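You operate a simulated robot arm through the tools that you are given. There is no shell and no other tool. Be economical: measure what you need, move in short steps, check, and stop when the job is done.

You run a simulated robot arm. Do the job below in one go: nothing can be reset, and whatever is moved stays where it is left.

Task
Put things in order on the long table. At the end: the white napkin stands on top of the lemon jar; the grey napkin stands where the glass with the yellow rings stood; the glass with the yellow rings stands where the white flowered pot stood; the yellow rose stands on top of the glass with the blue rim; the white flowered pot stands on top of the brown bowl; whatever was shut is shut again. Leave all else as you found it, and nothing knocked over.

Only the result counts: the job must be done as asked and must still hold three seconds after the hand-in. Knocking over, shifting, dropping, spilling or breaking anything else fails it. Flat cloth is picked up by pressing the open fingertips on it (5 to 10 N) and closing them slowly along it; thin cloth reads only 2 to 8 mm in the jaws.

Robot
A 7-joint arm with a two-finger parallel gripper, fixed in place. Base frame: the origin is at the foot of the arm, x ahead of it, y to its left, z up; the work surface is at about z = 0.78. Readings come in m, rad, newtons and seconds.
With the tool pointing down near the work surface it reaches from about 0.22 to 0.68 m from the base axis. Its first joint turns from -1.152 to 1.152 rad. Payload 2.4 kg.
The tool frame sits at the grasp point between the pads (the TCP): z along the fingers, y along the line on which they close. The tips reach 0.03 m beyond it. Largest opening 0.094 m; finger width 0.028, thickness 0.01; the body of the gripper, 0.05 by 0.096 m, starts 0.055 m behind the TCP.
Orientation is told as [roll, pitch, yaw] about the base's x, y, z axes, in that order, counted from this pose: with the fingers straight down and closing along the base's y, the tool's x points along the base's -x, its y along +y and its z along -z.

Tools
- The arm moves only by the tool drive_tool. Its argument "rows" is a list of rows, each a list of 7 numbers: the shift along the base's x, y, z in m, then the turn, a rotation vector about the base's x, y, z in rad, then the closure, from 0 (fully open) to 1 (shut). In form: [[x, y, z, rx, ry, rz, hand], ...]. A call has 1 to 10 rows; each row shifts and turns the commanded pose from where the row before left it. A row lasts 0.2 s, in which the tool goes at most 0.05 m and 0.15 rad; a call with a longer step from one row to the next is refused whole, and so is a gripper value outside its range. A pose out of reach is approached as far as the arm can. The call stops where the force on the tool passes 40 N (or 10 N more than at its start, if that is more) or the arm is blocked; 0.2 s more then pass. The fingers move at their own pace (about 0.153 m/s each) and stop on an object; they squeeze with about 29 N. The grip force told is the motor's: it shows also when the fingers shut on nothing. Time passes only in rows, and 0.2 s behind the last, so rows that do not move let the fingers close. The reply holds the time, the measured pose of the TCP, the force on the tool along the base axes, the opening and the grip force, in the units named above and with some noise, with the torque about the TCP (base axes, N m) and any sound that the robot's microphone picked up.
- Cameras (640 x 400 px; columns grow to the right, rows downward): "scene" is fixed at [0.0517, 0.5017, 1.4245]; the picture's right is [-0.46, -0.89, 0.00], its down [-0.66, 0.34, -0.67] and it looks along [0.59, -0.31, -0.74] (base axes); focal length 272 px, centre (320, 200). "wrist" rides on the gripper at [0.076, 0.014, -0.102] in the tool frame; the picture's right is [-0.18, 0.98, 0.00], its down [-0.75, -0.14, -0.64] and it looks along [-0.63, -0.12, 0.77] (tool axes); focal length 243 px, centre (320, 200). There is no depth. A picture from a camera that has moved, and an enlarged one, comes with that camera's place and axes in the base frame and with its lens.
- snapshot(camera): a new picture of that camera. It takes no simulated time.
- enlarge(camera, box): a new picture of the part [left, top, right, bottom] of that camera's present view, enlarged. It takes no simulated time.
- job_done(): hands the job in; it is judged then, once.

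Go step by step. Nothing tells you positions but the pictures and the camera data: compare them with the known pose of the tool, close in by small moves and look again before you grip or let go. The budget is 120 turns and 68 pictures, counting those below and the enlarged ones. Unless the task says otherwise, let go and move clear before handing in, and close with one line.

The tools are called as a command line: name --pt "numbers of a row" for each row, then --argument value for the rest, lists and objects as JSON in quotes. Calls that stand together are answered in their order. drive_tool: Moves the arm, as the interface text tells. Its arguments: {"type":"object","properties":{"rows":{"type":"array","items":{"type":"array","items":{"type":"number"}}}},"required":["rows"]} The other tools are called the same way: snapshot (camera) takes a picture; enlarge (camera, box) takes an enlarged picture of a part of a camera's view; job_done () hands the job in.

At the start:

```text
time_s: 0.0
tcp_pos: [0.4037, 0.048, 1.1447]
orientation: [0.001, 0.0, -0.002]
wrist_force: [-0.2, 0.9, 0.6]
torque: [0.02, 0.05, 0.0]
opening: 0.0938
gripper_force: 0.0
```

scene: 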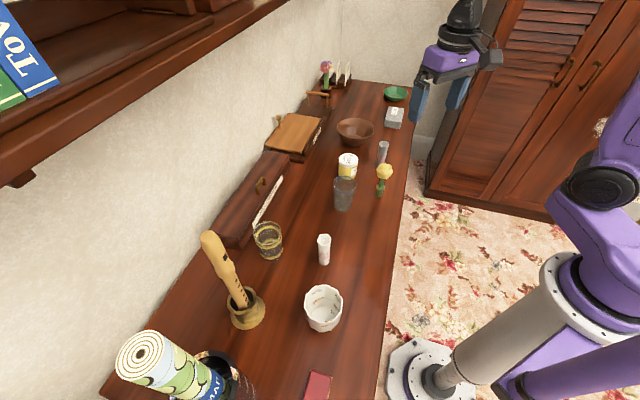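
wrist: 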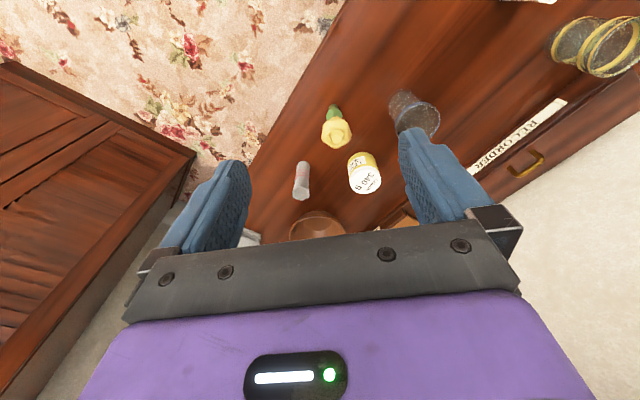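

I see a long table along the wall with boxes, glasses, rolled napkins, a pot and a bowl. I'll look closer at the parts first.

enlarge --camera "scene" --box '[260, 50, 420, 150]'

enlarge --camera "scene" --box '[220, 130, 420, 255]'

enlarge --camera "scene" --box '[100, 210, 404, 400]'

```text
4.00 times, centred on (340, 100) of scene
camera zoom: at [0.0517, 0.5017, 1.4245], right [-0.46, -0.89, 0.0], down [-0.66, 0.34, -0.67], along [0.59, -0.31, -0.74], focal length 1090 px, centre (240, 600)
```

zoom: 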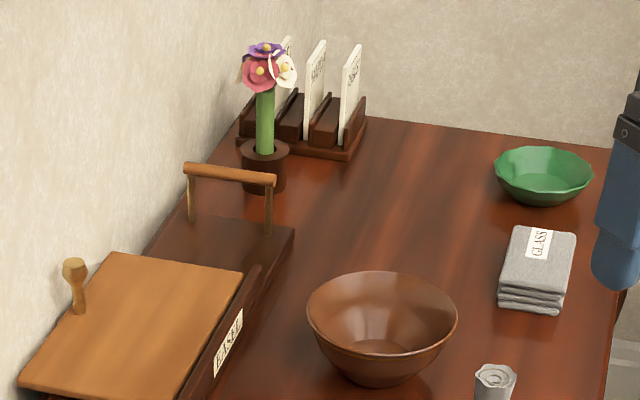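

```text
3.20 times, centred on (320, 192) of scene
camera zoom: at [0.0517, 0.5017, 1.4245], right [-0.46, -0.89, 0.0], down [-0.66, 0.34, -0.67], along [0.59, -0.31, -0.74], focal length 872 px, centre (320, 224)
```

zoom: 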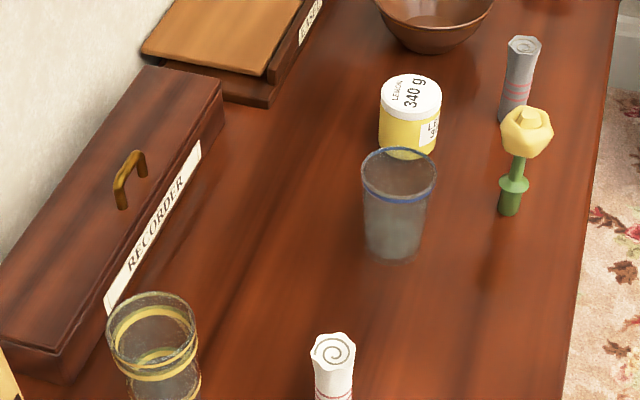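

```text
2.11 times, centred on (252, 305) of scene
camera zoom: at [0.0517, 0.5017, 1.4245], right [-0.46, -0.89, 0.0], down [-0.66, 0.34, -0.67], along [0.59, -0.31, -0.74], focal length 574 px, centre (463, -21)
```

zoom: 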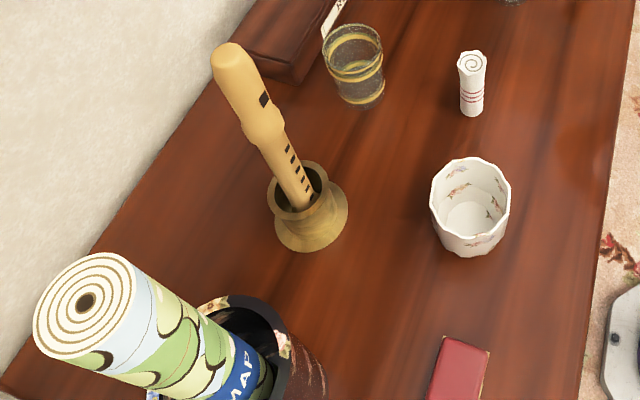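

The bowl (about x 0.76, y -0.03) seems farther than the straight-down reach, so I test a tilted tool there, high above everything, and look with the wrist camera.

drive_tool --pt "0.035 -0.009 -0.012 0 -0.06 0 0" --pt "0.035 -0.009 -0.012 0 -0.06 0 0" --pt "0.035 -0.009 -0.012 0 -0.06 0 0" --pt "0.035 -0.009 -0.012 0 -0.06 0 0" --pt "0.035 -0.009 -0.012 0 -0.06 0 0" --pt "0.035 -0.009 -0.012 0 -0.06 0 0" --pt "0.035 -0.009 -0.012 0 -0.06 0 0" --pt "0.035 -0.009 -0.012 0 -0.06 0 0"

snapshot --camera "wrist"

snapshot --camera "scene"

```text
time_s: 1.8
tcp_pos: [0.6851, -0.0225, 1.0474]
orientation: [0.001, -0.482, 0.0]
wrist_force: [0.2, 0.1, 0.7]
torque: [-0.01, 0.0, -0.02]
opening: 0.094
gripper_force: 0.0
```

```text
62 pictures are left
camera wrist: at [0.57, -0.0081, 1.1022], right [0.16, 0.98, 0.08], down [0.37, -0.14, 0.92], along [0.91, -0.12, -0.39], focal length 243 px, centre (320, 200)
```

wrist: 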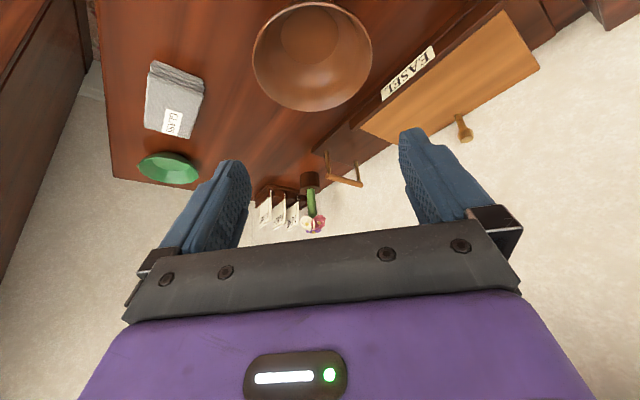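

```text
61 pictures are left
```

scene: 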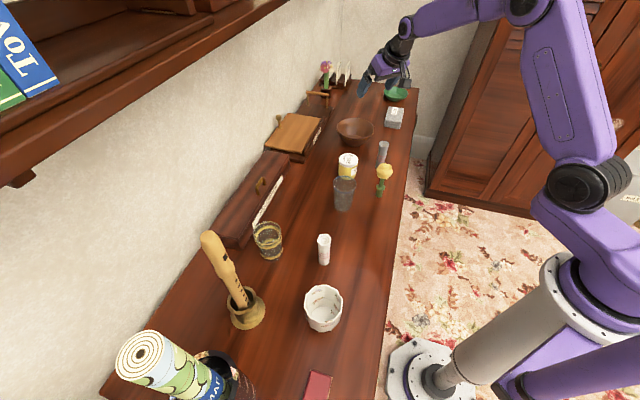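

The bowl is at about (0.765, -0.03). I check whether the arm reaches low there with this tilt.

drive_tool --pt "0.01 -0.002 -0.03 0 0 0 0" --pt "0.01 -0.002 -0.03 0 0 0 0" --pt "0.01 -0.002 -0.03 0 0 0 0" --pt "0.01 -0.002 -0.025 0 0 0 0"

snapshot --camera "scene"

```text
time_s: 2.8
tcp_pos: [0.7238, -0.0328, 0.9331]
orientation: [0.0, -0.481, 0.0]
wrist_force: [0.0, -0.4, 0.0]
torque: [0.0, -0.01, 0.02]
opening: 0.0938
gripper_force: 0.1
```

```text
60 pictures are left
```

scene: 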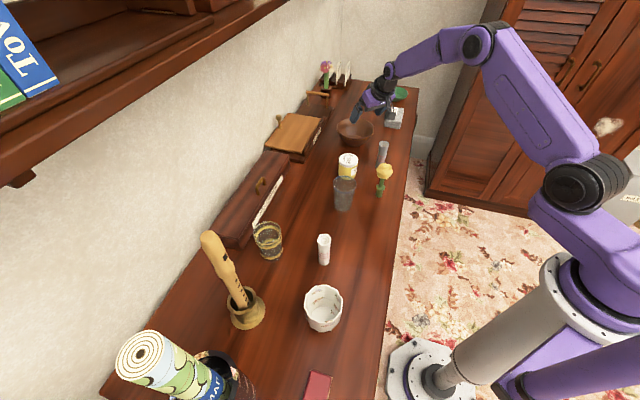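

Reach is fine. Now I fly back, high, towards the white pot at about (0.23, 0.40), untilting the tool.

drive_tool --pt "-0.01 0 0.045 0 0 0 0" --pt "-0.01 0 0.045 0 0 0 0" --pt "-0.03 0.026 0.01 0 0.06 0 0" --pt "-0.03 0.026 0.01 0 0.06 0 0" --pt "-0.03 0.026 0.01 0 0.06 0 0" --pt "-0.03 0.026 0.01 0 0.06 0 0" --pt "-0.03 0.026 0 0 0.06 0 0" --pt "-0.03 0.026 0 0 0.06 0 0" --pt "-0.03 0.026 0 0 0.06 0 0" --pt "-0.03 0.026 0 0 0.06 0 0"

drive_tool --pt "-0.033 0.02 0 0 0 -0.06 0" --pt "-0.033 0.02 0 0 0 -0.06 0" --pt "-0.033 0.02 0 0 0 -0.06 0" --pt "-0.033 0.02 0 0 0 -0.06 0" --pt "-0.033 0.02 0 0 0 -0.06 0" --pt "-0.033 0.02 0 0 0 -0.06 0" --pt "-0.033 0.02 0 0 0 -0.06 0" --pt "-0.03 0.015 0 0 0 -0.06 0" --pt "-0.015 0.01 0 0 0 -0.05 0"

snapshot --camera "wrist"

```text
time_s: 5.0
tcp_pos: [0.464, 0.1748, 1.0654]
orientation: [0.001, -0.001, 0.0]
wrist_force: [0.0, 0.0, 0.4]
torque: [0.03, 0.02, -0.01]
opening: 0.094
gripper_force: 0.1
```

```text
time_s: 7.0
tcp_pos: [0.1877, 0.3424, 1.0637]
orientation: [0.0, 0.0, -0.532]
wrist_force: [-0.4, 0.4, -0.3]
torque: [0.01, 0.0, -0.01]
opening: 0.0941
gripper_force: 0.2
```

```text
59 pictures are left
camera wrist: at [0.1289, 0.3918, 1.1653], right [0.66, 0.75, 0.0], down [0.58, -0.5, 0.64], along [0.48, -0.42, -0.77], focal length 243 px, centre (320, 200)
```

wrist: 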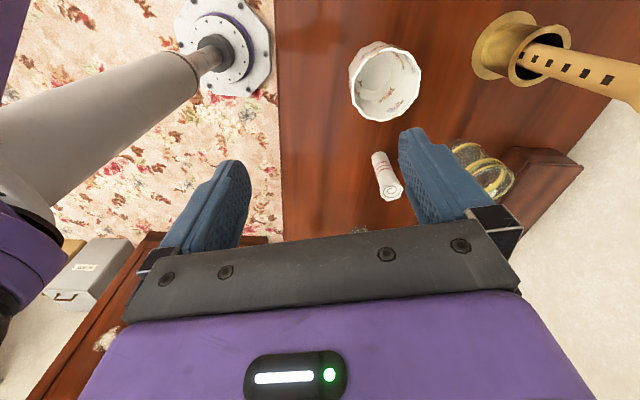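

enlarge --camera "wrist" --box '[330, 30, 442, 100]'

enlarge --camera "scene" --box '[270, 270, 382, 340]'

```text
5.71 times, centred on (386, 65) of wrist
camera zoom: at [0.1289, 0.3918, 1.1653], right [0.66, 0.75, 0.0], down [0.58, -0.5, 0.64], along [0.48, -0.42, -0.77], focal length 1386 px, centre (-57, 971)
```

zoom: 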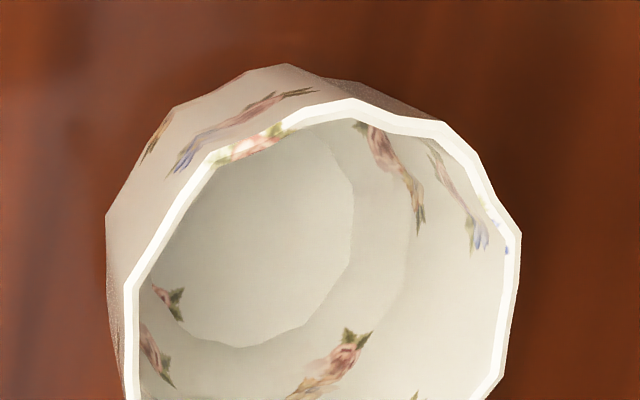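

```text
5.71 times, centred on (326, 305) of scene
camera zoom: at [0.0517, 0.5017, 1.4245], right [-0.46, -0.89, 0.0], down [-0.66, 0.34, -0.67], along [0.59, -0.31, -0.74], focal length 1557 px, centre (286, -400)
```

zoom: 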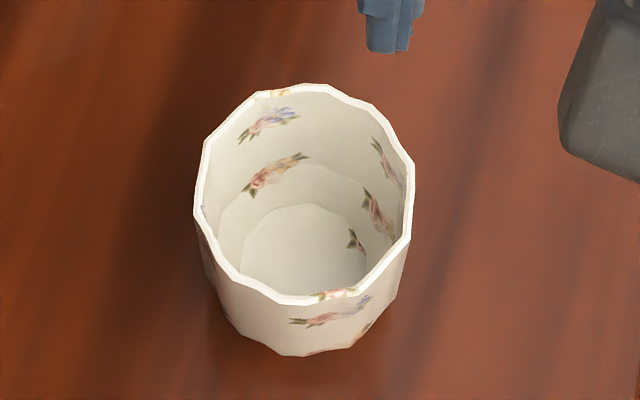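

Pot outer diameter is about 0.077 at centre (0.233, 0.398), rim near z 0.875, so I can grip it across. I turn the tool to its natural yaw there and tilt it outward 0.6 rad, which suits the later placing.

drive_tool --pt "0 0 0 0 0 0.149 0" --pt "0 0 0 0 0 0.149 0" --pt "0 0 0 0 0 0.149 0" --pt "0 0 0 0 0 0.149 0" --pt "0 0 0 0 0 0.149 0" --pt "0 0 0 0 0 0.149 0" --pt "0 0 0 0 0 0.149 0" --pt "0 0 0 0 0 0.149 0" --pt "0 0 0 0 0 0.149 0" --pt "0 0 0 0 0 0.149 0"

drive_tool --pt "0 0 0 0 0 0.08 0" --pt "0.003 0 0 0.1034 -0.0608 0 0" --pt "0.003 0 0 0.1034 -0.0608 0 0" --pt "0.003 0 0 0.1034 -0.0608 0 0" --pt "0.003 0 0 0.1034 -0.0608 0 0" --pt "0.003 0 0 0.1034 -0.0608 0 0"

snapshot --camera "wrist"

```text
time_s: 9.2
tcp_pos: [0.1897, 0.3413, 1.0634]
orientation: [0.0, -0.002, 0.964]
wrist_force: [0.0, -0.7, 0.4]
torque: [-0.04, 0.0, 0.02]
opening: 0.0941
gripper_force: 0.0
```

```text
time_s: 10.6
tcp_pos: [0.2039, 0.3396, 1.0635]
orientation: [-0.005, -0.575, 1.042]
wrist_force: [-0.4, -0.5, -0.4]
torque: [-0.01, -0.01, -0.02]
opening: 0.0939
gripper_force: 0.0
```

```text
56 pictures are left
camera wrist: at [0.131, 0.2442, 1.1069], right [-0.77, 0.63, 0.1], down [0.26, 0.18, 0.95], along [0.58, 0.75, -0.3], focal length 243 px, centre (320, 200)
```

wrist: 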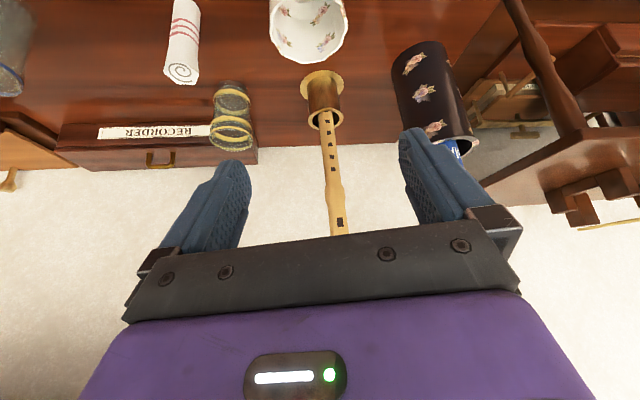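

drive_tool --pt "-0.005 -0.006 -0.035 0 0 0 0" --pt "-0.005 -0.006 -0.035 0 0 0 0" --pt "0 0 0 0 0 0 0"

snapshot --camera "wrist"

```text
time_s: 11.4
tcp_pos: [0.1956, 0.3296, 0.9993]
orientation: [0.001, -0.6, 1.041]
wrist_force: [-0.1, -0.5, 0.0]
torque: [0.0, 0.01, 0.01]
opening: 0.0938
gripper_force: 0.1
out of reach, approached as far as the arm can: row 1
```

```text
55 pictures are left
camera wrist: at [0.123, 0.2331, 1.0404], right [-0.77, 0.63, 0.1], down [0.25, 0.15, 0.96], along [0.58, 0.76, -0.28], focal length 243 px, centre (320, 200)
```

wrist: 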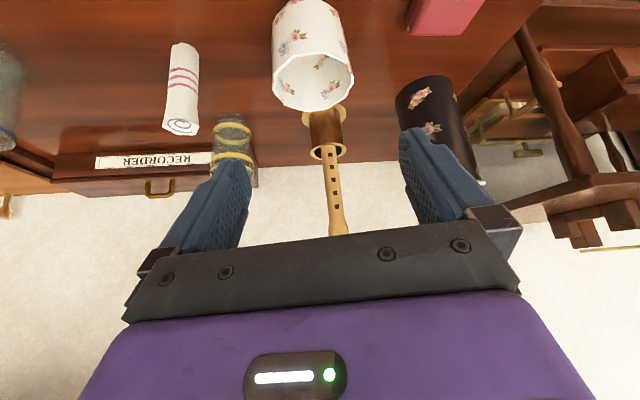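

drive_tool --pt "0.009 0.016 -0.033 0 0 0 0" --pt "0.009 0.016 -0.033 0 0 0 0" --pt "0.009 0.013 -0.033 0 0 0 0" --pt "0 0 0 0 0 0 0"

snapshot --camera "wrist"

enlarge --camera "scene" --box '[240, 220, 432, 340]'

```text
time_s: 12.4
tcp_pos: [0.2243, 0.3741, 0.903]
orientation: [0.0, -0.6, 1.04]
wrist_force: [-0.1, -0.4, 0.8]
torque: [-0.01, -0.03, 0.02]
opening: 0.0937
gripper_force: 0.1
```

```text
54 pictures are left
camera wrist: at [0.1515, 0.2763, 0.9434], right [-0.77, 0.63, 0.1], down [0.25, 0.15, 0.96], along [0.58, 0.76, -0.28], focal length 243 px, centre (320, 200)
```

wrist: 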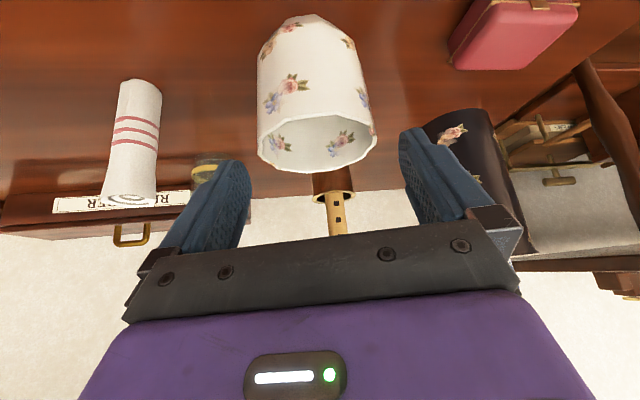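

```text
3.33 times, centred on (336, 280) of scene
camera zoom: at [0.0517, 0.5017, 1.4245], right [-0.46, -0.89, 0.0], down [-0.66, 0.34, -0.67], along [0.59, -0.31, -0.74], focal length 908 px, centre (267, -67)
```

zoom: 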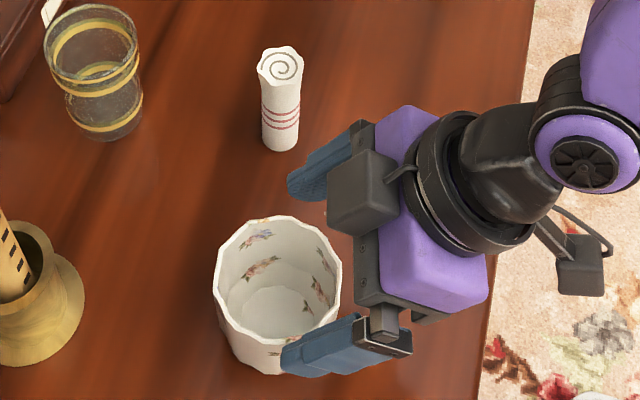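

drive_tool --pt "0.004 0.006 -0.018 0 0 0 0" --pt "0.004 0.006 -0.018 0 0 0 0" --pt "0.003 0.005 -0.017 0 0 0 0" --pt "0 0 0 0 0 0 0"

snapshot --camera "wrist"

```text
time_s: 13.4
tcp_pos: [0.2361, 0.3914, 0.8489]
orientation: [-0.002, -0.598, 1.041]
wrist_force: [-0.3, -1.4, -0.4]
torque: [0.04, 0.01, -0.02]
opening: 0.0939
gripper_force: 0.0
```

```text
52 pictures are left
camera wrist: at [0.1622, 0.295, 0.8902], right [-0.77, 0.63, 0.1], down [0.25, 0.15, 0.96], along [0.58, 0.76, -0.28], focal length 243 px, centre (320, 200)
```

wrist: 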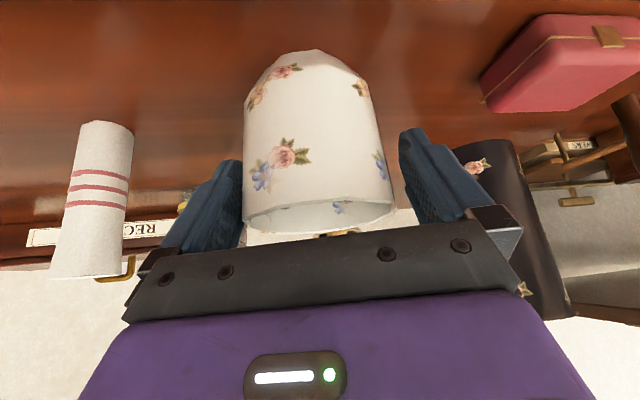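

The pot lies centred between the fingers. I close.

drive_tool --pt "0 0 0 0 0 0 0.08" --pt "0 0 0 0 0 0 0.13" --pt "0 0 0 0 0 0 0.17" --pt "0 0 0 0 0 0 0.21" --pt "0 0 0 0 0 0 0.3" --pt "0 0 0 0 0 0 0.5" --pt "0 0 0 0 0 0 0.5"

```text
time_s: 15.0
tcp_pos: [0.2356, 0.3919, 0.8501]
orientation: [0.001, -0.599, 1.04]
wrist_force: [0.8, -0.5, 0.2]
torque: [0.04, 0.04, -0.03]
opening: 0.0839
gripper_force: 28.9
```

drive_tool --pt "0 0 0.01 0 0 0 0.6" --pt "0 0 0.02 0 0 0 0.6" --pt "0 0 0.02 0 0 0 0.6"

snapshot --camera "wrist"

enlarge --camera "scene" --box '[240, 220, 432, 340]'

```text
time_s: 15.8
tcp_pos: [0.2347, 0.391, 0.8995]
orientation: [0.0, -0.597, 1.041]
wrist_force: [-0.7, 0.3, -2.1]
torque: [0.0, 0.02, -0.02]
opening: 0.0841
gripper_force: 28.7
```

```text
51 pictures are left
camera wrist: at [0.1612, 0.2949, 0.9407], right [-0.77, 0.63, 0.1], down [0.25, 0.15, 0.96], along [0.58, 0.76, -0.28], focal length 243 px, centre (320, 200)
```

wrist: 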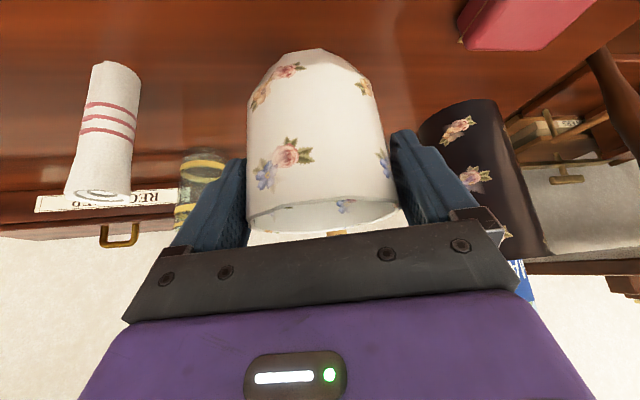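

```text
3.33 times, centred on (336, 280) of scene
camera zoom: at [0.0517, 0.5017, 1.4245], right [-0.46, -0.89, 0.0], down [-0.66, 0.34, -0.67], along [0.59, -0.31, -0.74], focal length 908 px, centre (267, -67)
```

zoom: 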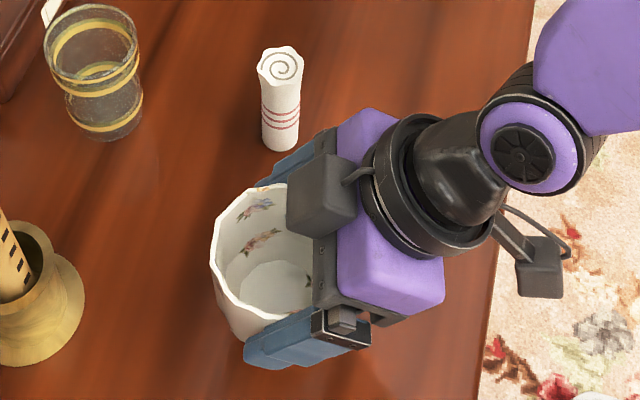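

The pot is held firmly (bottom 0.07 below the TCP). I lift it high and swing it round to the bowl, turning with the arm.

drive_tool --pt "0 0 0.045 0 0 0 0.6" --pt "0 0 0.045 0 0 0 0.6" --pt "0 0 0.045 0 0 0 0.6" --pt "0 0 0.045 0 0 0 0.6" --pt "0.033 -0.0102 0 0 0 -0.0712 0.6" --pt "0.0323 -0.0125 0 0 0 -0.0712 0.6" --pt "0.0321 -0.0154 0 0 0 -0.0712 0.6" --pt "0.0313 -0.018 0 0 0 -0.0712 0.6" --pt "0.0304 -0.0208 0 0 0 -0.0712 0.6" --pt "0.0293 -0.0233 0 0 0 -0.0712 0.6"

drive_tool --pt "0.0279 -0.026 0 0 0 -0.0712 0.6" --pt "0.0262 -0.0286 0 0 0 -0.0712 0.6" --pt "0.0245 -0.0309 0 0 0 -0.0712 0.6" --pt "0.0225 -0.0332 0 0 0 -0.0712 0.6" --pt "0.0202 -0.0355 0 0 0 -0.0712 0.6" --pt "0.0178 -0.0374 0 0 0 -0.0712 0.6" --pt "0.0152 -0.0393 0 0 0 -0.0712 0.6" --pt "0.0124 -0.0409 0 0 0 -0.0712 0.6" --pt "0.0094 -0.0424 0 0 0 -0.0712 0.6" --pt "0 0 0 0 0 0 0.6"

snapshot --camera "wrist"

```text
time_s: 18.0
tcp_pos: [0.4259, 0.2909, 1.0774]
orientation: [-0.001, -0.599, 0.613]
wrist_force: [0.8, -0.4, -1.7]
torque: [0.05, 0.01, -0.03]
opening: 0.0841
gripper_force: 28.6
```

```text
time_s: 20.2
tcp_pos: [0.6006, -0.0228, 1.0801]
orientation: [-0.001, -0.599, -0.026]
wrist_force: [-0.3, -1.0, -2.0]
torque: [-0.02, -0.01, -0.01]
opening: 0.0839
gripper_force: 28.7
```

```text
49 pictures are left
camera wrist: at [0.4816, -0.0048, 1.1219], right [0.18, 0.98, 0.1], down [0.26, -0.15, 0.96], along [0.95, -0.15, -0.28], focal length 243 px, centre (320, 200)
```

wrist: 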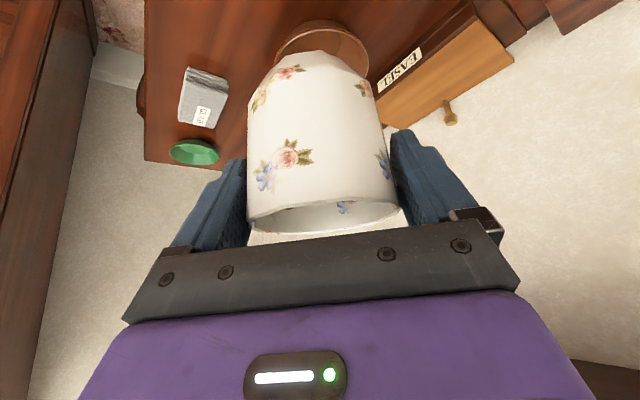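

drive_tool --pt "0.041 -0.0015 -0.02 0 0 0 0.6" --pt "0.041 -0.0015 -0.02 0 0 0 0.6" --pt "0.041 -0.0015 -0.02 0 0 0 0.6" --pt "0.041 -0.0015 -0.02 0 0 0 0.6" --pt "0 0 0 0 0 0 0.6"

snapshot --camera "wrist"

enlarge --camera "scene" --box '[300, 80, 412, 150]'

```text
time_s: 21.4
tcp_pos: [0.7653, -0.0289, 0.9994]
orientation: [-0.001, -0.599, -0.027]
wrist_force: [-0.1, -0.3, -2.6]
torque: [0.01, 0.03, 0.03]
opening: 0.0838
gripper_force: 29.2
```

```text
48 pictures are left
camera wrist: at [0.6454, -0.0102, 1.0407], right [0.18, 0.98, 0.1], down [0.26, -0.15, 0.95], along [0.95, -0.14, -0.28], focal length 243 px, centre (320, 200)
```

wrist: 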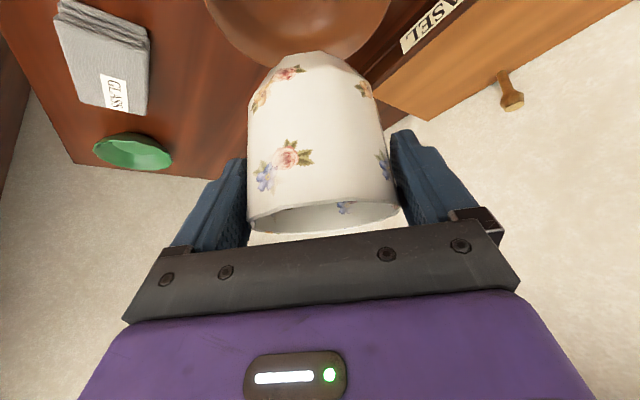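

```text
5.71 times, centred on (356, 115) of scene
camera zoom: at [0.0517, 0.5017, 1.4245], right [-0.46, -0.89, 0.0], down [-0.66, 0.34, -0.67], along [0.59, -0.31, -0.74], focal length 1557 px, centre (114, 686)
```

zoom: 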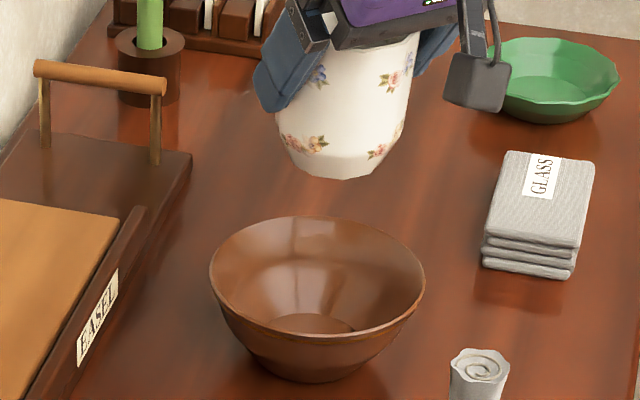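

Pot is above the bowl with only a few mm of offset. I lower it, then go in small steps watching force.

drive_tool --pt "0.0015 0.0005 -0.03 0 0 0 0.6" --pt "0.0015 0.0005 -0.03 0 0 0 0.6" --pt "0 0 -0.03 0 0 0 0.6" --pt "0 0 -0.03 0 0 0 0.6" --pt "0 0 0 0 0 0 0.6"

enlarge --camera "scene" --box '[300, 80, 412, 150]'

```text
time_s: 22.6
tcp_pos: [0.7684, -0.0271, 0.8824]
orientation: [0.0, -0.608, -0.027]
wrist_force: [6.1, -0.9, 20.9]
torque: [0.1, -0.15, -0.02]
opening: 0.0809
gripper_force: 29.3
```

```text
5.71 times, centred on (356, 115) of scene
camera zoom: at [0.0513, 0.5017, 1.4245], right [-0.46, -0.89, 0.0], down [-0.66, 0.34, -0.67], along [0.59, -0.31, -0.74], focal length 1557 px, centre (114, 686)
```

zoom: 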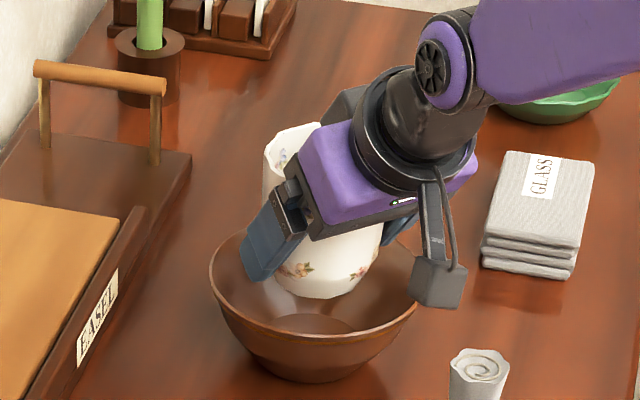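

The force and picture show the pot already bearing on something while seemingly higher than the bowl's floor. I look from the wrist before going on.

snapshot --camera "wrist"

```text
45 pictures are left
camera wrist: at [0.6477, -0.0097, 0.9223], right [0.18, 0.98, 0.1], down [0.25, -0.15, 0.96], along [0.95, -0.14, -0.27], focal length 243 px, centre (320, 200)
```

wrist: 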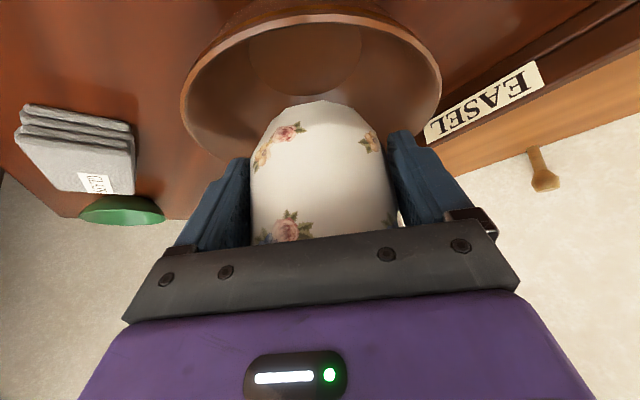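

The pot slid up in the grip: the bowl bears it at rim level (about z 0.845), so the pot really rests on top of the bowl. I ease the pressure, open slowly, and see if it stands.

drive_tool --pt "0 0 0.002 0 0 0 0.6" --pt "0 0 0.001 0 0 0 0.6" --pt "0 0 0 0 0 0 0.6"

```text
time_s: 23.4
tcp_pos: [0.766, -0.0271, 0.8813]
orientation: [-0.001, -0.601, -0.026]
wrist_force: [4.6, -0.1, 12.3]
torque: [-0.06, -0.51, 0.02]
opening: 0.0807
gripper_force: 29.1
```

drive_tool --pt "0 0 0.002 0 0 0 0.6" --pt "0 0 0.001 0 0 0 0.6" --pt "0 0 0 0 0 0 0.6"

```text
time_s: 24.2
tcp_pos: [0.7649, -0.0281, 0.8833]
orientation: [0.001, -0.591, -0.028]
wrist_force: [-0.1, 0.4, -1.7]
torque: [0.0, 0.03, 0.0]
opening: 0.0803
gripper_force: 29.3
```

drive_tool --pt "0 0 -0.0015 0 0 0 0.6" --pt "0 0 0 0 0 0 0.6"

enlarge --camera "scene" --box '[300, 80, 412, 150]'

```text
time_s: 24.8
tcp_pos: [0.7669, -0.0273, 0.8827]
orientation: [0.001, -0.599, -0.027]
wrist_force: [0.6, -0.4, -2.1]
torque: [-0.02, 0.03, 0.03]
opening: 0.0806
gripper_force: 28.7
```

```text
5.71 times, centred on (356, 115) of scene
camera zoom: at [0.0517, 0.5017, 1.4245], right [-0.46, -0.89, 0.0], down [-0.66, 0.34, -0.67], along [0.59, -0.31, -0.74], focal length 1557 px, centre (114, 686)
```

zoom: 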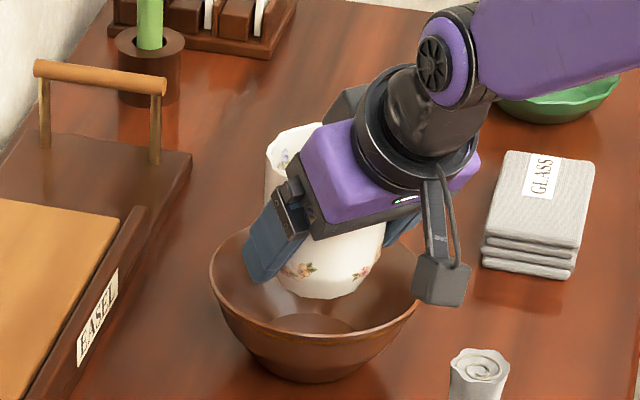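

drive_tool --pt "0 0 -0.0015 0 0 0 0.6" --pt "0 0 0 0 0 0 0.6"

```text
time_s: 25.4
tcp_pos: [0.7671, -0.0277, 0.8828]
orientation: [0.0, -0.599, -0.03]
wrist_force: [-1.2, 0.8, 1.7]
torque: [0.1, -0.04, 0.06]
opening: 0.0804
gripper_force: 28.8
```

Contact is now light, so I open gently.

drive_tool --pt "0 0 0 0 0 0 0.14" --pt "0 0 0 0 0 0 0.12" --pt "0 0 0 0 0 0 0.09" --pt "0 0 0 0 0 0 0.05" --pt "0 0 0 0 0 0 0"

snapshot --camera "wrist"

```text
time_s: 26.6
tcp_pos: [0.7675, -0.0261, 0.8816]
orientation: [0.001, -0.601, -0.028]
wrist_force: [-1.0, -0.1, 3.1]
torque: [0.0, 0.08, 0.0]
opening: 0.0943
gripper_force: 0.1
```

```text
43 pictures are left
camera wrist: at [0.6467, -0.01, 0.9234], right [0.18, 0.98, 0.1], down [0.26, -0.15, 0.96], along [0.95, -0.15, -0.28], focal length 243 px, centre (320, 200)
```

wrist: 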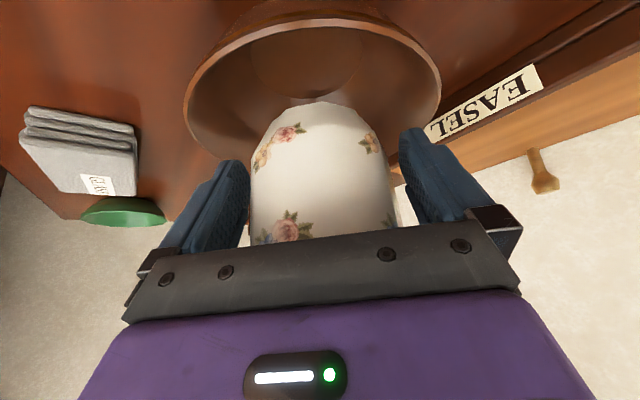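

drive_tool --pt "-0.003 0 0.005 0 0 0 0" --pt "-0.0085 0 0.0125 0 0 0 0" --pt "-0.0085 0 0.0125 0 0 0 0" --pt "-0.0085 0 0.0125 0 0 0 0"

snapshot --camera "wrist"

```text
time_s: 27.6
tcp_pos: [0.7371, -0.0287, 0.9244]
orientation: [0.0, -0.598, -0.026]
wrist_force: [0.1, 0.0, 0.1]
torque: [0.0, -0.03, 0.0]
opening: 0.094
gripper_force: 0.0
```

```text
42 pictures are left
camera wrist: at [0.6175, -0.011, 0.9651], right [0.18, 0.98, 0.1], down [0.26, -0.15, 0.96], along [0.95, -0.15, -0.28], focal length 243 px, centre (320, 200)
```

wrist: 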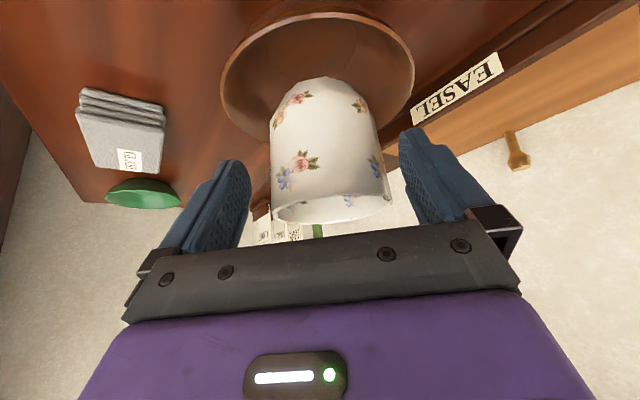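

The pot stands upright on the bowl. I back off and swing over toward the yellow-ringed glass at about (0.45, 0.44).

drive_tool --pt "-0.027 0 0.04 0 0 0 0" --pt "-0.027 0 0.04 0 0 0 0" --pt "-0.027 0 0.04 0 0 0 0" --pt "-0.011 0.036 0 0 0.12 0 0" --pt "-0.011 0.036 0 0 0.12 0 0" --pt "-0.011 0.036 0 0 0.12 0 0" --pt "-0.011 0.036 0 0 0.12 0 0" --pt "-0.011 0.036 0 0 0.12 0 0"

drive_tool --pt "-0.0175 0.0375 0 0 0 0.1 0" --pt "-0.0175 0.0375 0 0 0 0.1 0" --pt "-0.0175 0.0375 0 0 0 0.1 0" --pt "-0.0175 0.0375 0 0 0 0.1 0" --pt "-0.03 0.033 0 0 0 0.13 0" --pt "-0.03 0.033 0 0 0 0.13 0" --pt "-0.03 0.033 0 0 0 0.13 0" --pt "-0.02 0.01 0 0 0 0.02 0" --pt "0 0 0 0 0 0 0"

snapshot --camera "wrist"

snapshot --camera "scene"

```text
time_s: 29.4
tcp_pos: [0.6013, 0.1532, 1.0429]
orientation: [-0.016, 0.004, -0.023]
wrist_force: [0.4, -0.8, -0.5]
torque: [-0.01, 0.0, 0.0]
opening: 0.0939
gripper_force: 0.1
```

```text
time_s: 31.4
tcp_pos: [0.4192, 0.4093, 1.0452]
orientation: [-0.017, -0.001, 0.789]
wrist_force: [-0.1, -0.3, -0.4]
torque: [-0.02, 0.04, 0.0]
opening: 0.0939
gripper_force: 0.0
```

```text
41 pictures are left
camera wrist: at [0.3545, 0.3671, 1.1481], right [-0.57, 0.82, -0.02], down [0.62, 0.44, 0.64], along [0.54, 0.35, -0.77], focal length 243 px, centre (320, 200)
```

wrist: 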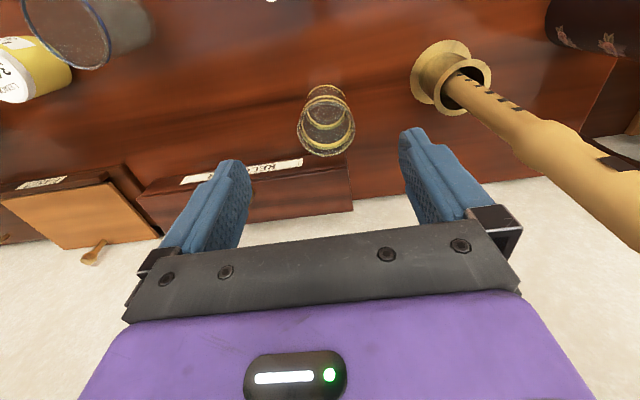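

```text
40 pictures are left
```

scene: 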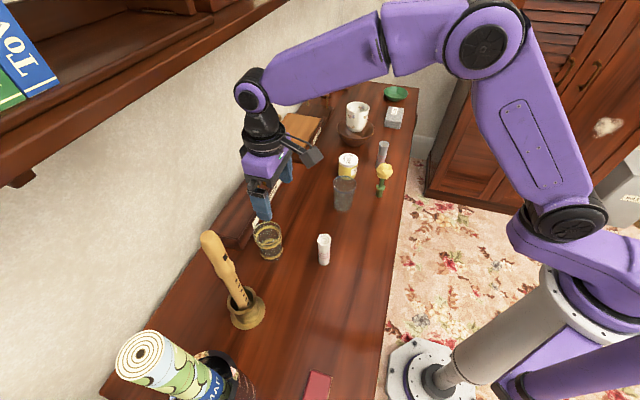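

drive_tool --pt "0.01 0.008 -0.03 0.006 0.006 0 0" --pt "0.01 0.008 -0.03 0.006 0.006 0 0" --pt "0.008 0.007 -0.025 0 0 0 0" --pt "0 0 0 0 0 0 0"

snapshot --camera "wrist"

enlarge --camera "scene" --box '[210, 190, 338, 270]'

```text
time_s: 32.4
tcp_pos: [0.4489, 0.4348, 0.9599]
orientation: [0.0, 0.0, 0.789]
wrist_force: [0.0, -0.2, 0.4]
torque: [0.0, -0.03, -0.03]
opening: 0.0942
gripper_force: 0.0
```

```text
39 pictures are left
camera wrist: at [0.3853, 0.3902, 1.0618], right [-0.57, 0.82, 0.0], down [0.63, 0.43, 0.64], along [0.53, 0.36, -0.77], focal length 243 px, centre (320, 200)
```

wrist: 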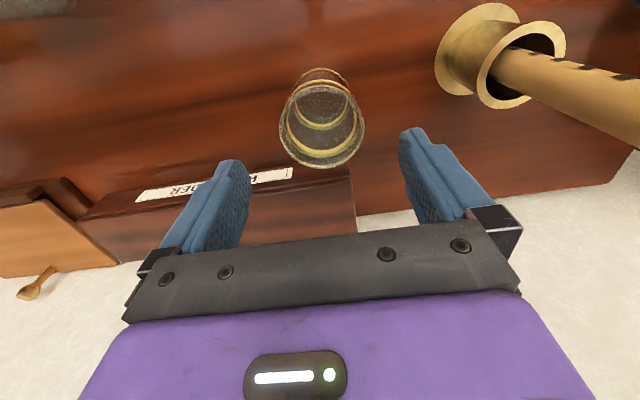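

```text
5.00 times, centred on (274, 230) of scene
camera zoom: at [0.0517, 0.5017, 1.4245], right [-0.46, -0.89, 0.0], down [-0.66, 0.34, -0.67], along [0.59, -0.31, -0.74], focal length 1362 px, centre (550, 50)
```

zoom: 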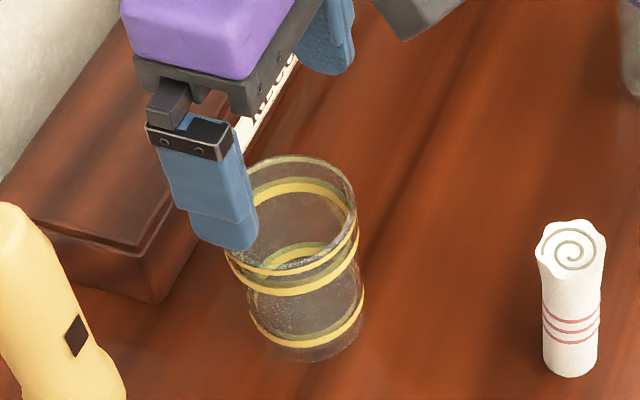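

drive_tool --pt "0 0 -0.03 0 0 0 0" --pt "0 0 -0.03 0 0 0 0" --pt "-0.001 0.001 -0.03 0 0 0 0" --pt "0 0 -0.015 0 0 0 0" --pt "0 0 0 0 0 0 0.1" --pt "0 0 0 0 0 0 0.17" --pt "0 0 0 0 0 0 0.23" --pt "0 0 0 0 0 0 0.3" --pt "0 0 0 0 0 0 0.4" --pt "0 0 0 0 0 0 0.6"

snapshot --camera "wrist"

```text
time_s: 34.6
tcp_pos: [0.4489, 0.433, 0.8542]
orientation: [0.0, 0.0, 0.787]
wrist_force: [0.7, 1.0, 0.2]
torque: [0.01, -0.07, 0.03]
opening: 0.0677
gripper_force: 29.1
```

```text
37 pictures are left
camera wrist: at [0.3863, 0.3896, 0.9567], right [-0.57, 0.82, 0.0], down [0.63, 0.43, 0.64], along [0.53, 0.36, -0.77], focal length 243 px, centre (320, 200)
```

wrist: 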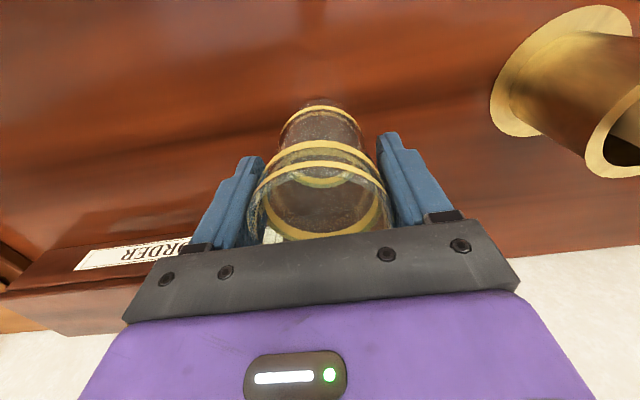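

The glass is held at 0.068 wide. I lift it and carry it to the pot's old spot (0.235, 0.393).

drive_tool --pt "0 0 0.01 0 0 0 0.6" --pt "0 0 0.03 0 0 0 0.6" --pt "0 0 0.03 0 0 0 0.6" --pt "0 -0.01 0.03 0 0 0 0.6" --pt "-0.042 -0.006 0 0 0 0 0.6" --pt "-0.042 -0.006 0 0 0 0 0.6" --pt "-0.042 -0.006 0 0 0 0 0.6" --pt "-0.042 -0.006 0 0 0 0 0.6" --pt "-0.0449 -0.007 0 0 0 0 0.6" --pt "0 0 0 0 0 0 0.6"

enlarge --camera "scene" --box '[240, 220, 432, 340]'

```text
time_s: 36.8
tcp_pos: [0.2364, 0.3946, 0.9541]
orientation: [0.0, -0.001, 0.787]
wrist_force: [-0.5, 0.7, -1.7]
torque: [-0.02, 0.03, -0.03]
opening: 0.0679
gripper_force: 29.6
```

```text
3.33 times, centred on (336, 280) of scene
camera zoom: at [0.0517, 0.5017, 1.4245], right [-0.46, -0.89, 0.0], down [-0.66, 0.34, -0.67], along [0.59, -0.31, -0.74], focal length 908 px, centre (267, -67)
```

zoom: 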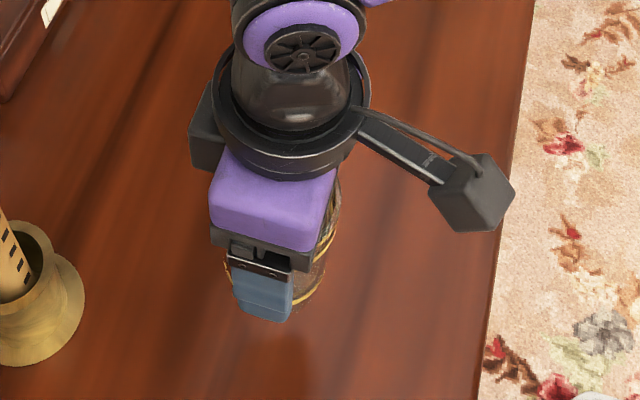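

drive_tool --pt "0 0 -0.03 0 0 0 0.6" --pt "0 0 -0.03 0 0 0 0.6" --pt "0 0 -0.025 0 0 0 0.6" --pt "0 0 -0.01 0 0 0 0.6" --pt "0 0 0 0 0 0 0.6"

```text
time_s: 38.0
tcp_pos: [0.2368, 0.3942, 0.8575]
orientation: [-0.001, 0.0, 0.786]
wrist_force: [-0.1, 0.0, -0.8]
torque: [-0.03, 0.0, 0.0]
opening: 0.0675
gripper_force: 29.2
```

drive_tool --pt "-0.001 -0.001 -0.002 0 0 0 0.6" --pt "0 0 -0.0015 0 0 0 0.6" --pt "0 0 0 0 0 0 0.6"

snapshot --camera "wrist"

```text
time_s: 38.8
tcp_pos: [0.2353, 0.3936, 0.855]
orientation: [0.002, 0.003, 0.788]
wrist_force: [-0.1, 0.1, -2.3]
torque: [-0.04, 0.02, 0.0]
opening: 0.0678
gripper_force: 28.9
```

```text
35 pictures are left
camera wrist: at [0.1716, 0.3494, 0.9576], right [-0.57, 0.82, 0.0], down [0.63, 0.43, 0.64], along [0.53, 0.36, -0.77], focal length 243 px, centre (320, 200)
```

wrist: 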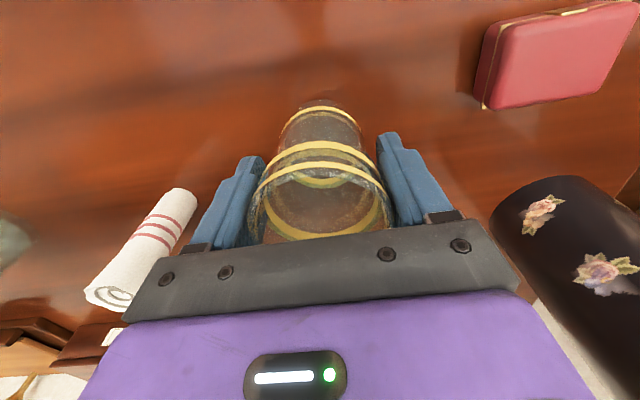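

drive_tool --pt "0 0 -0.001 0 0 0 0.6" --pt "0 0 -0.001 0 0 0 0.6" --pt "0 0 0 0 0 0 0.6"

```text
time_s: 39.6
tcp_pos: [0.2359, 0.3947, 0.854]
orientation: [0.0, -0.002, 0.79]
wrist_force: [-3.3, 0.7, 11.0]
torque: [-0.18, 0.04, -0.04]
opening: 0.0677
gripper_force: 29.1
```

Contact made; I open gently and rise.

drive_tool --pt "0 0 0.0008 0 0 0 0.6" --pt "0 0 0 0 0 0 0.26" --pt "0 0 0 0 0 0 0.2" --pt "0 0 0 0 0 0 0.1" --pt "0 0 0 0 0 0 0" --pt "0 0 0.02 0 0 0 0" --pt "0 0 0.04 0 0 0 0" --pt "0 0 0.04 0 0 0 0" --pt "0 0 0.04 0 0 0 0"

snapshot --camera "wrist"

```text
time_s: 41.6
tcp_pos: [0.2356, 0.3947, 0.9948]
orientation: [0.001, 0.002, 0.788]
wrist_force: [-0.3, 0.4, 0.2]
torque: [0.0, 0.01, -0.03]
opening: 0.0939
gripper_force: 0.0
```

```text
34 pictures are left
camera wrist: at [0.1718, 0.3497, 1.0971], right [-0.57, 0.82, 0.0], down [0.63, 0.43, 0.64], along [0.53, 0.36, -0.77], focal length 243 px, centre (320, 200)
```

wrist: 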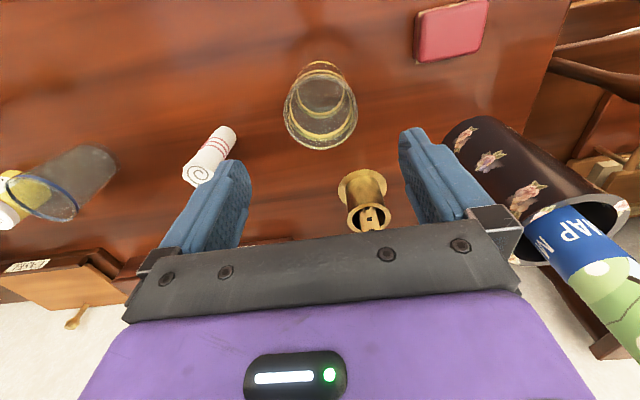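

The glass stands at its new spot. Next the white napkin at about (0.365, 0.325), top near z 0.88.

drive_tool --pt "0.032 -0.0174 0 0 0 0 0" --pt "0.032 -0.0174 0 0 0 0 0" --pt "0.032 -0.0174 -0.01 0 0 0 0" --pt "0.032 -0.0174 -0.02 0 0 0 0" --pt "0 0 0 0 0 0 0"

snapshot --camera "wrist"

```text
time_s: 42.8
tcp_pos: [0.3645, 0.3219, 0.9638]
orientation: [-0.001, 0.0, 0.787]
wrist_force: [-0.4, -0.2, -0.5]
torque: [-0.05, 0.02, -0.01]
opening: 0.094
gripper_force: 0.1
```

```text
33 pictures are left
camera wrist: at [0.2995, 0.278, 1.0659], right [-0.57, 0.82, 0.0], down [0.63, 0.43, 0.64], along [0.53, 0.36, -0.77], focal length 243 px, centre (320, 200)
```

wrist: 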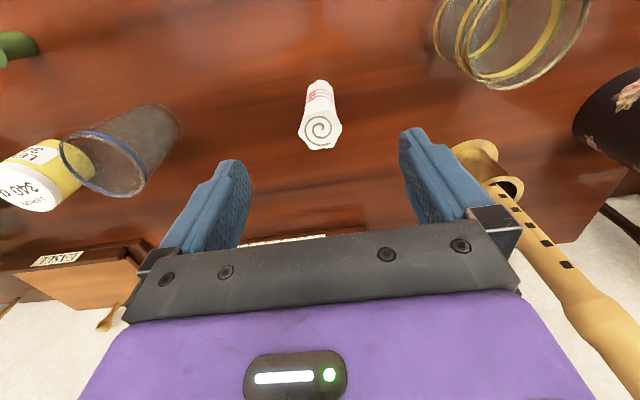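

drive_tool --pt "0.001 0.002 -0.03 0 0 0 0" --pt "0 0 -0.03 0 0 0 0" --pt "0 0 -0.03 0 0 0 0" --pt "0 0 -0.017 0 0 0 0" --pt "0 0 0 0 0 0 0.3" --pt "0 0 0 0 0 0 0.5" --pt "0 0 0 0 0 0 0.6" --pt "0 0 0 0 0 0 0.7" --pt "0 0 0 0 0 0 0.8" --pt "0 0 0 0 0 0 0.9"

snapshot --camera "wrist"

```text
time_s: 45.0
tcp_pos: [0.3645, 0.3276, 0.8592]
orientation: [-0.001, 0.002, 0.788]
wrist_force: [0.7, 0.4, 0.2]
torque: [-0.01, -0.03, 0.01]
opening: 0.0327
gripper_force: 28.9
```

```text
32 pictures are left
camera wrist: at [0.3007, 0.2829, 0.9598], right [-0.57, 0.82, 0.0], down [0.63, 0.43, 0.64], along [0.53, 0.36, -0.77], focal length 243 px, centre (320, 200)
```

wrist: 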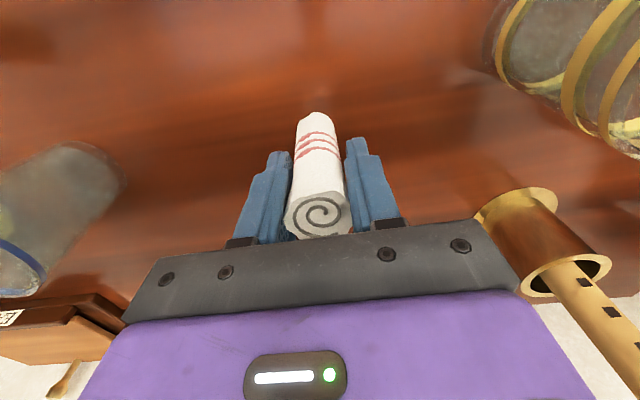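

drive_tool --pt "0 0 0.02 0 0 0 0.9" --pt "0 0 0.05 0 0 0 0.9" --pt "0 0 0.05 0 0 0 0.9" --pt "0 0 0.05 0 0 0 0.9" --pt "0.031 -0.029 0 0 0 -0.1 0.9" --pt "0.031 -0.029 0 0 0 -0.1 0.9" --pt "0.031 -0.029 0 0 0 -0.1 0.9" --pt "0.031 -0.029 0 0 0 -0.1 0.9" --pt "0.031 -0.029 0 0 0 -0.1 0.9" --pt "0.031 -0.029 0 0 0 -0.1 0.9"

snapshot --camera "wrist"

```text
time_s: 47.2
tcp_pos: [0.5508, 0.1501, 1.0263]
orientation: [0.0, 0.0, 0.185]
wrist_force: [0.2, -0.3, -0.4]
torque: [0.0, 0.0, -0.03]
opening: 0.0326
gripper_force: 28.3
```

```text
31 pictures are left
camera wrist: at [0.4736, 0.1507, 1.1291], right [0.0, 1.0, 0.0], down [0.77, 0.0, 0.64], along [0.64, 0.0, -0.77], focal length 243 px, centre (320, 200)
```

wrist: 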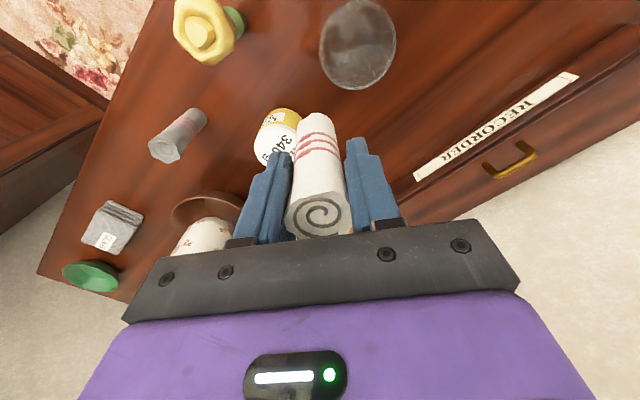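

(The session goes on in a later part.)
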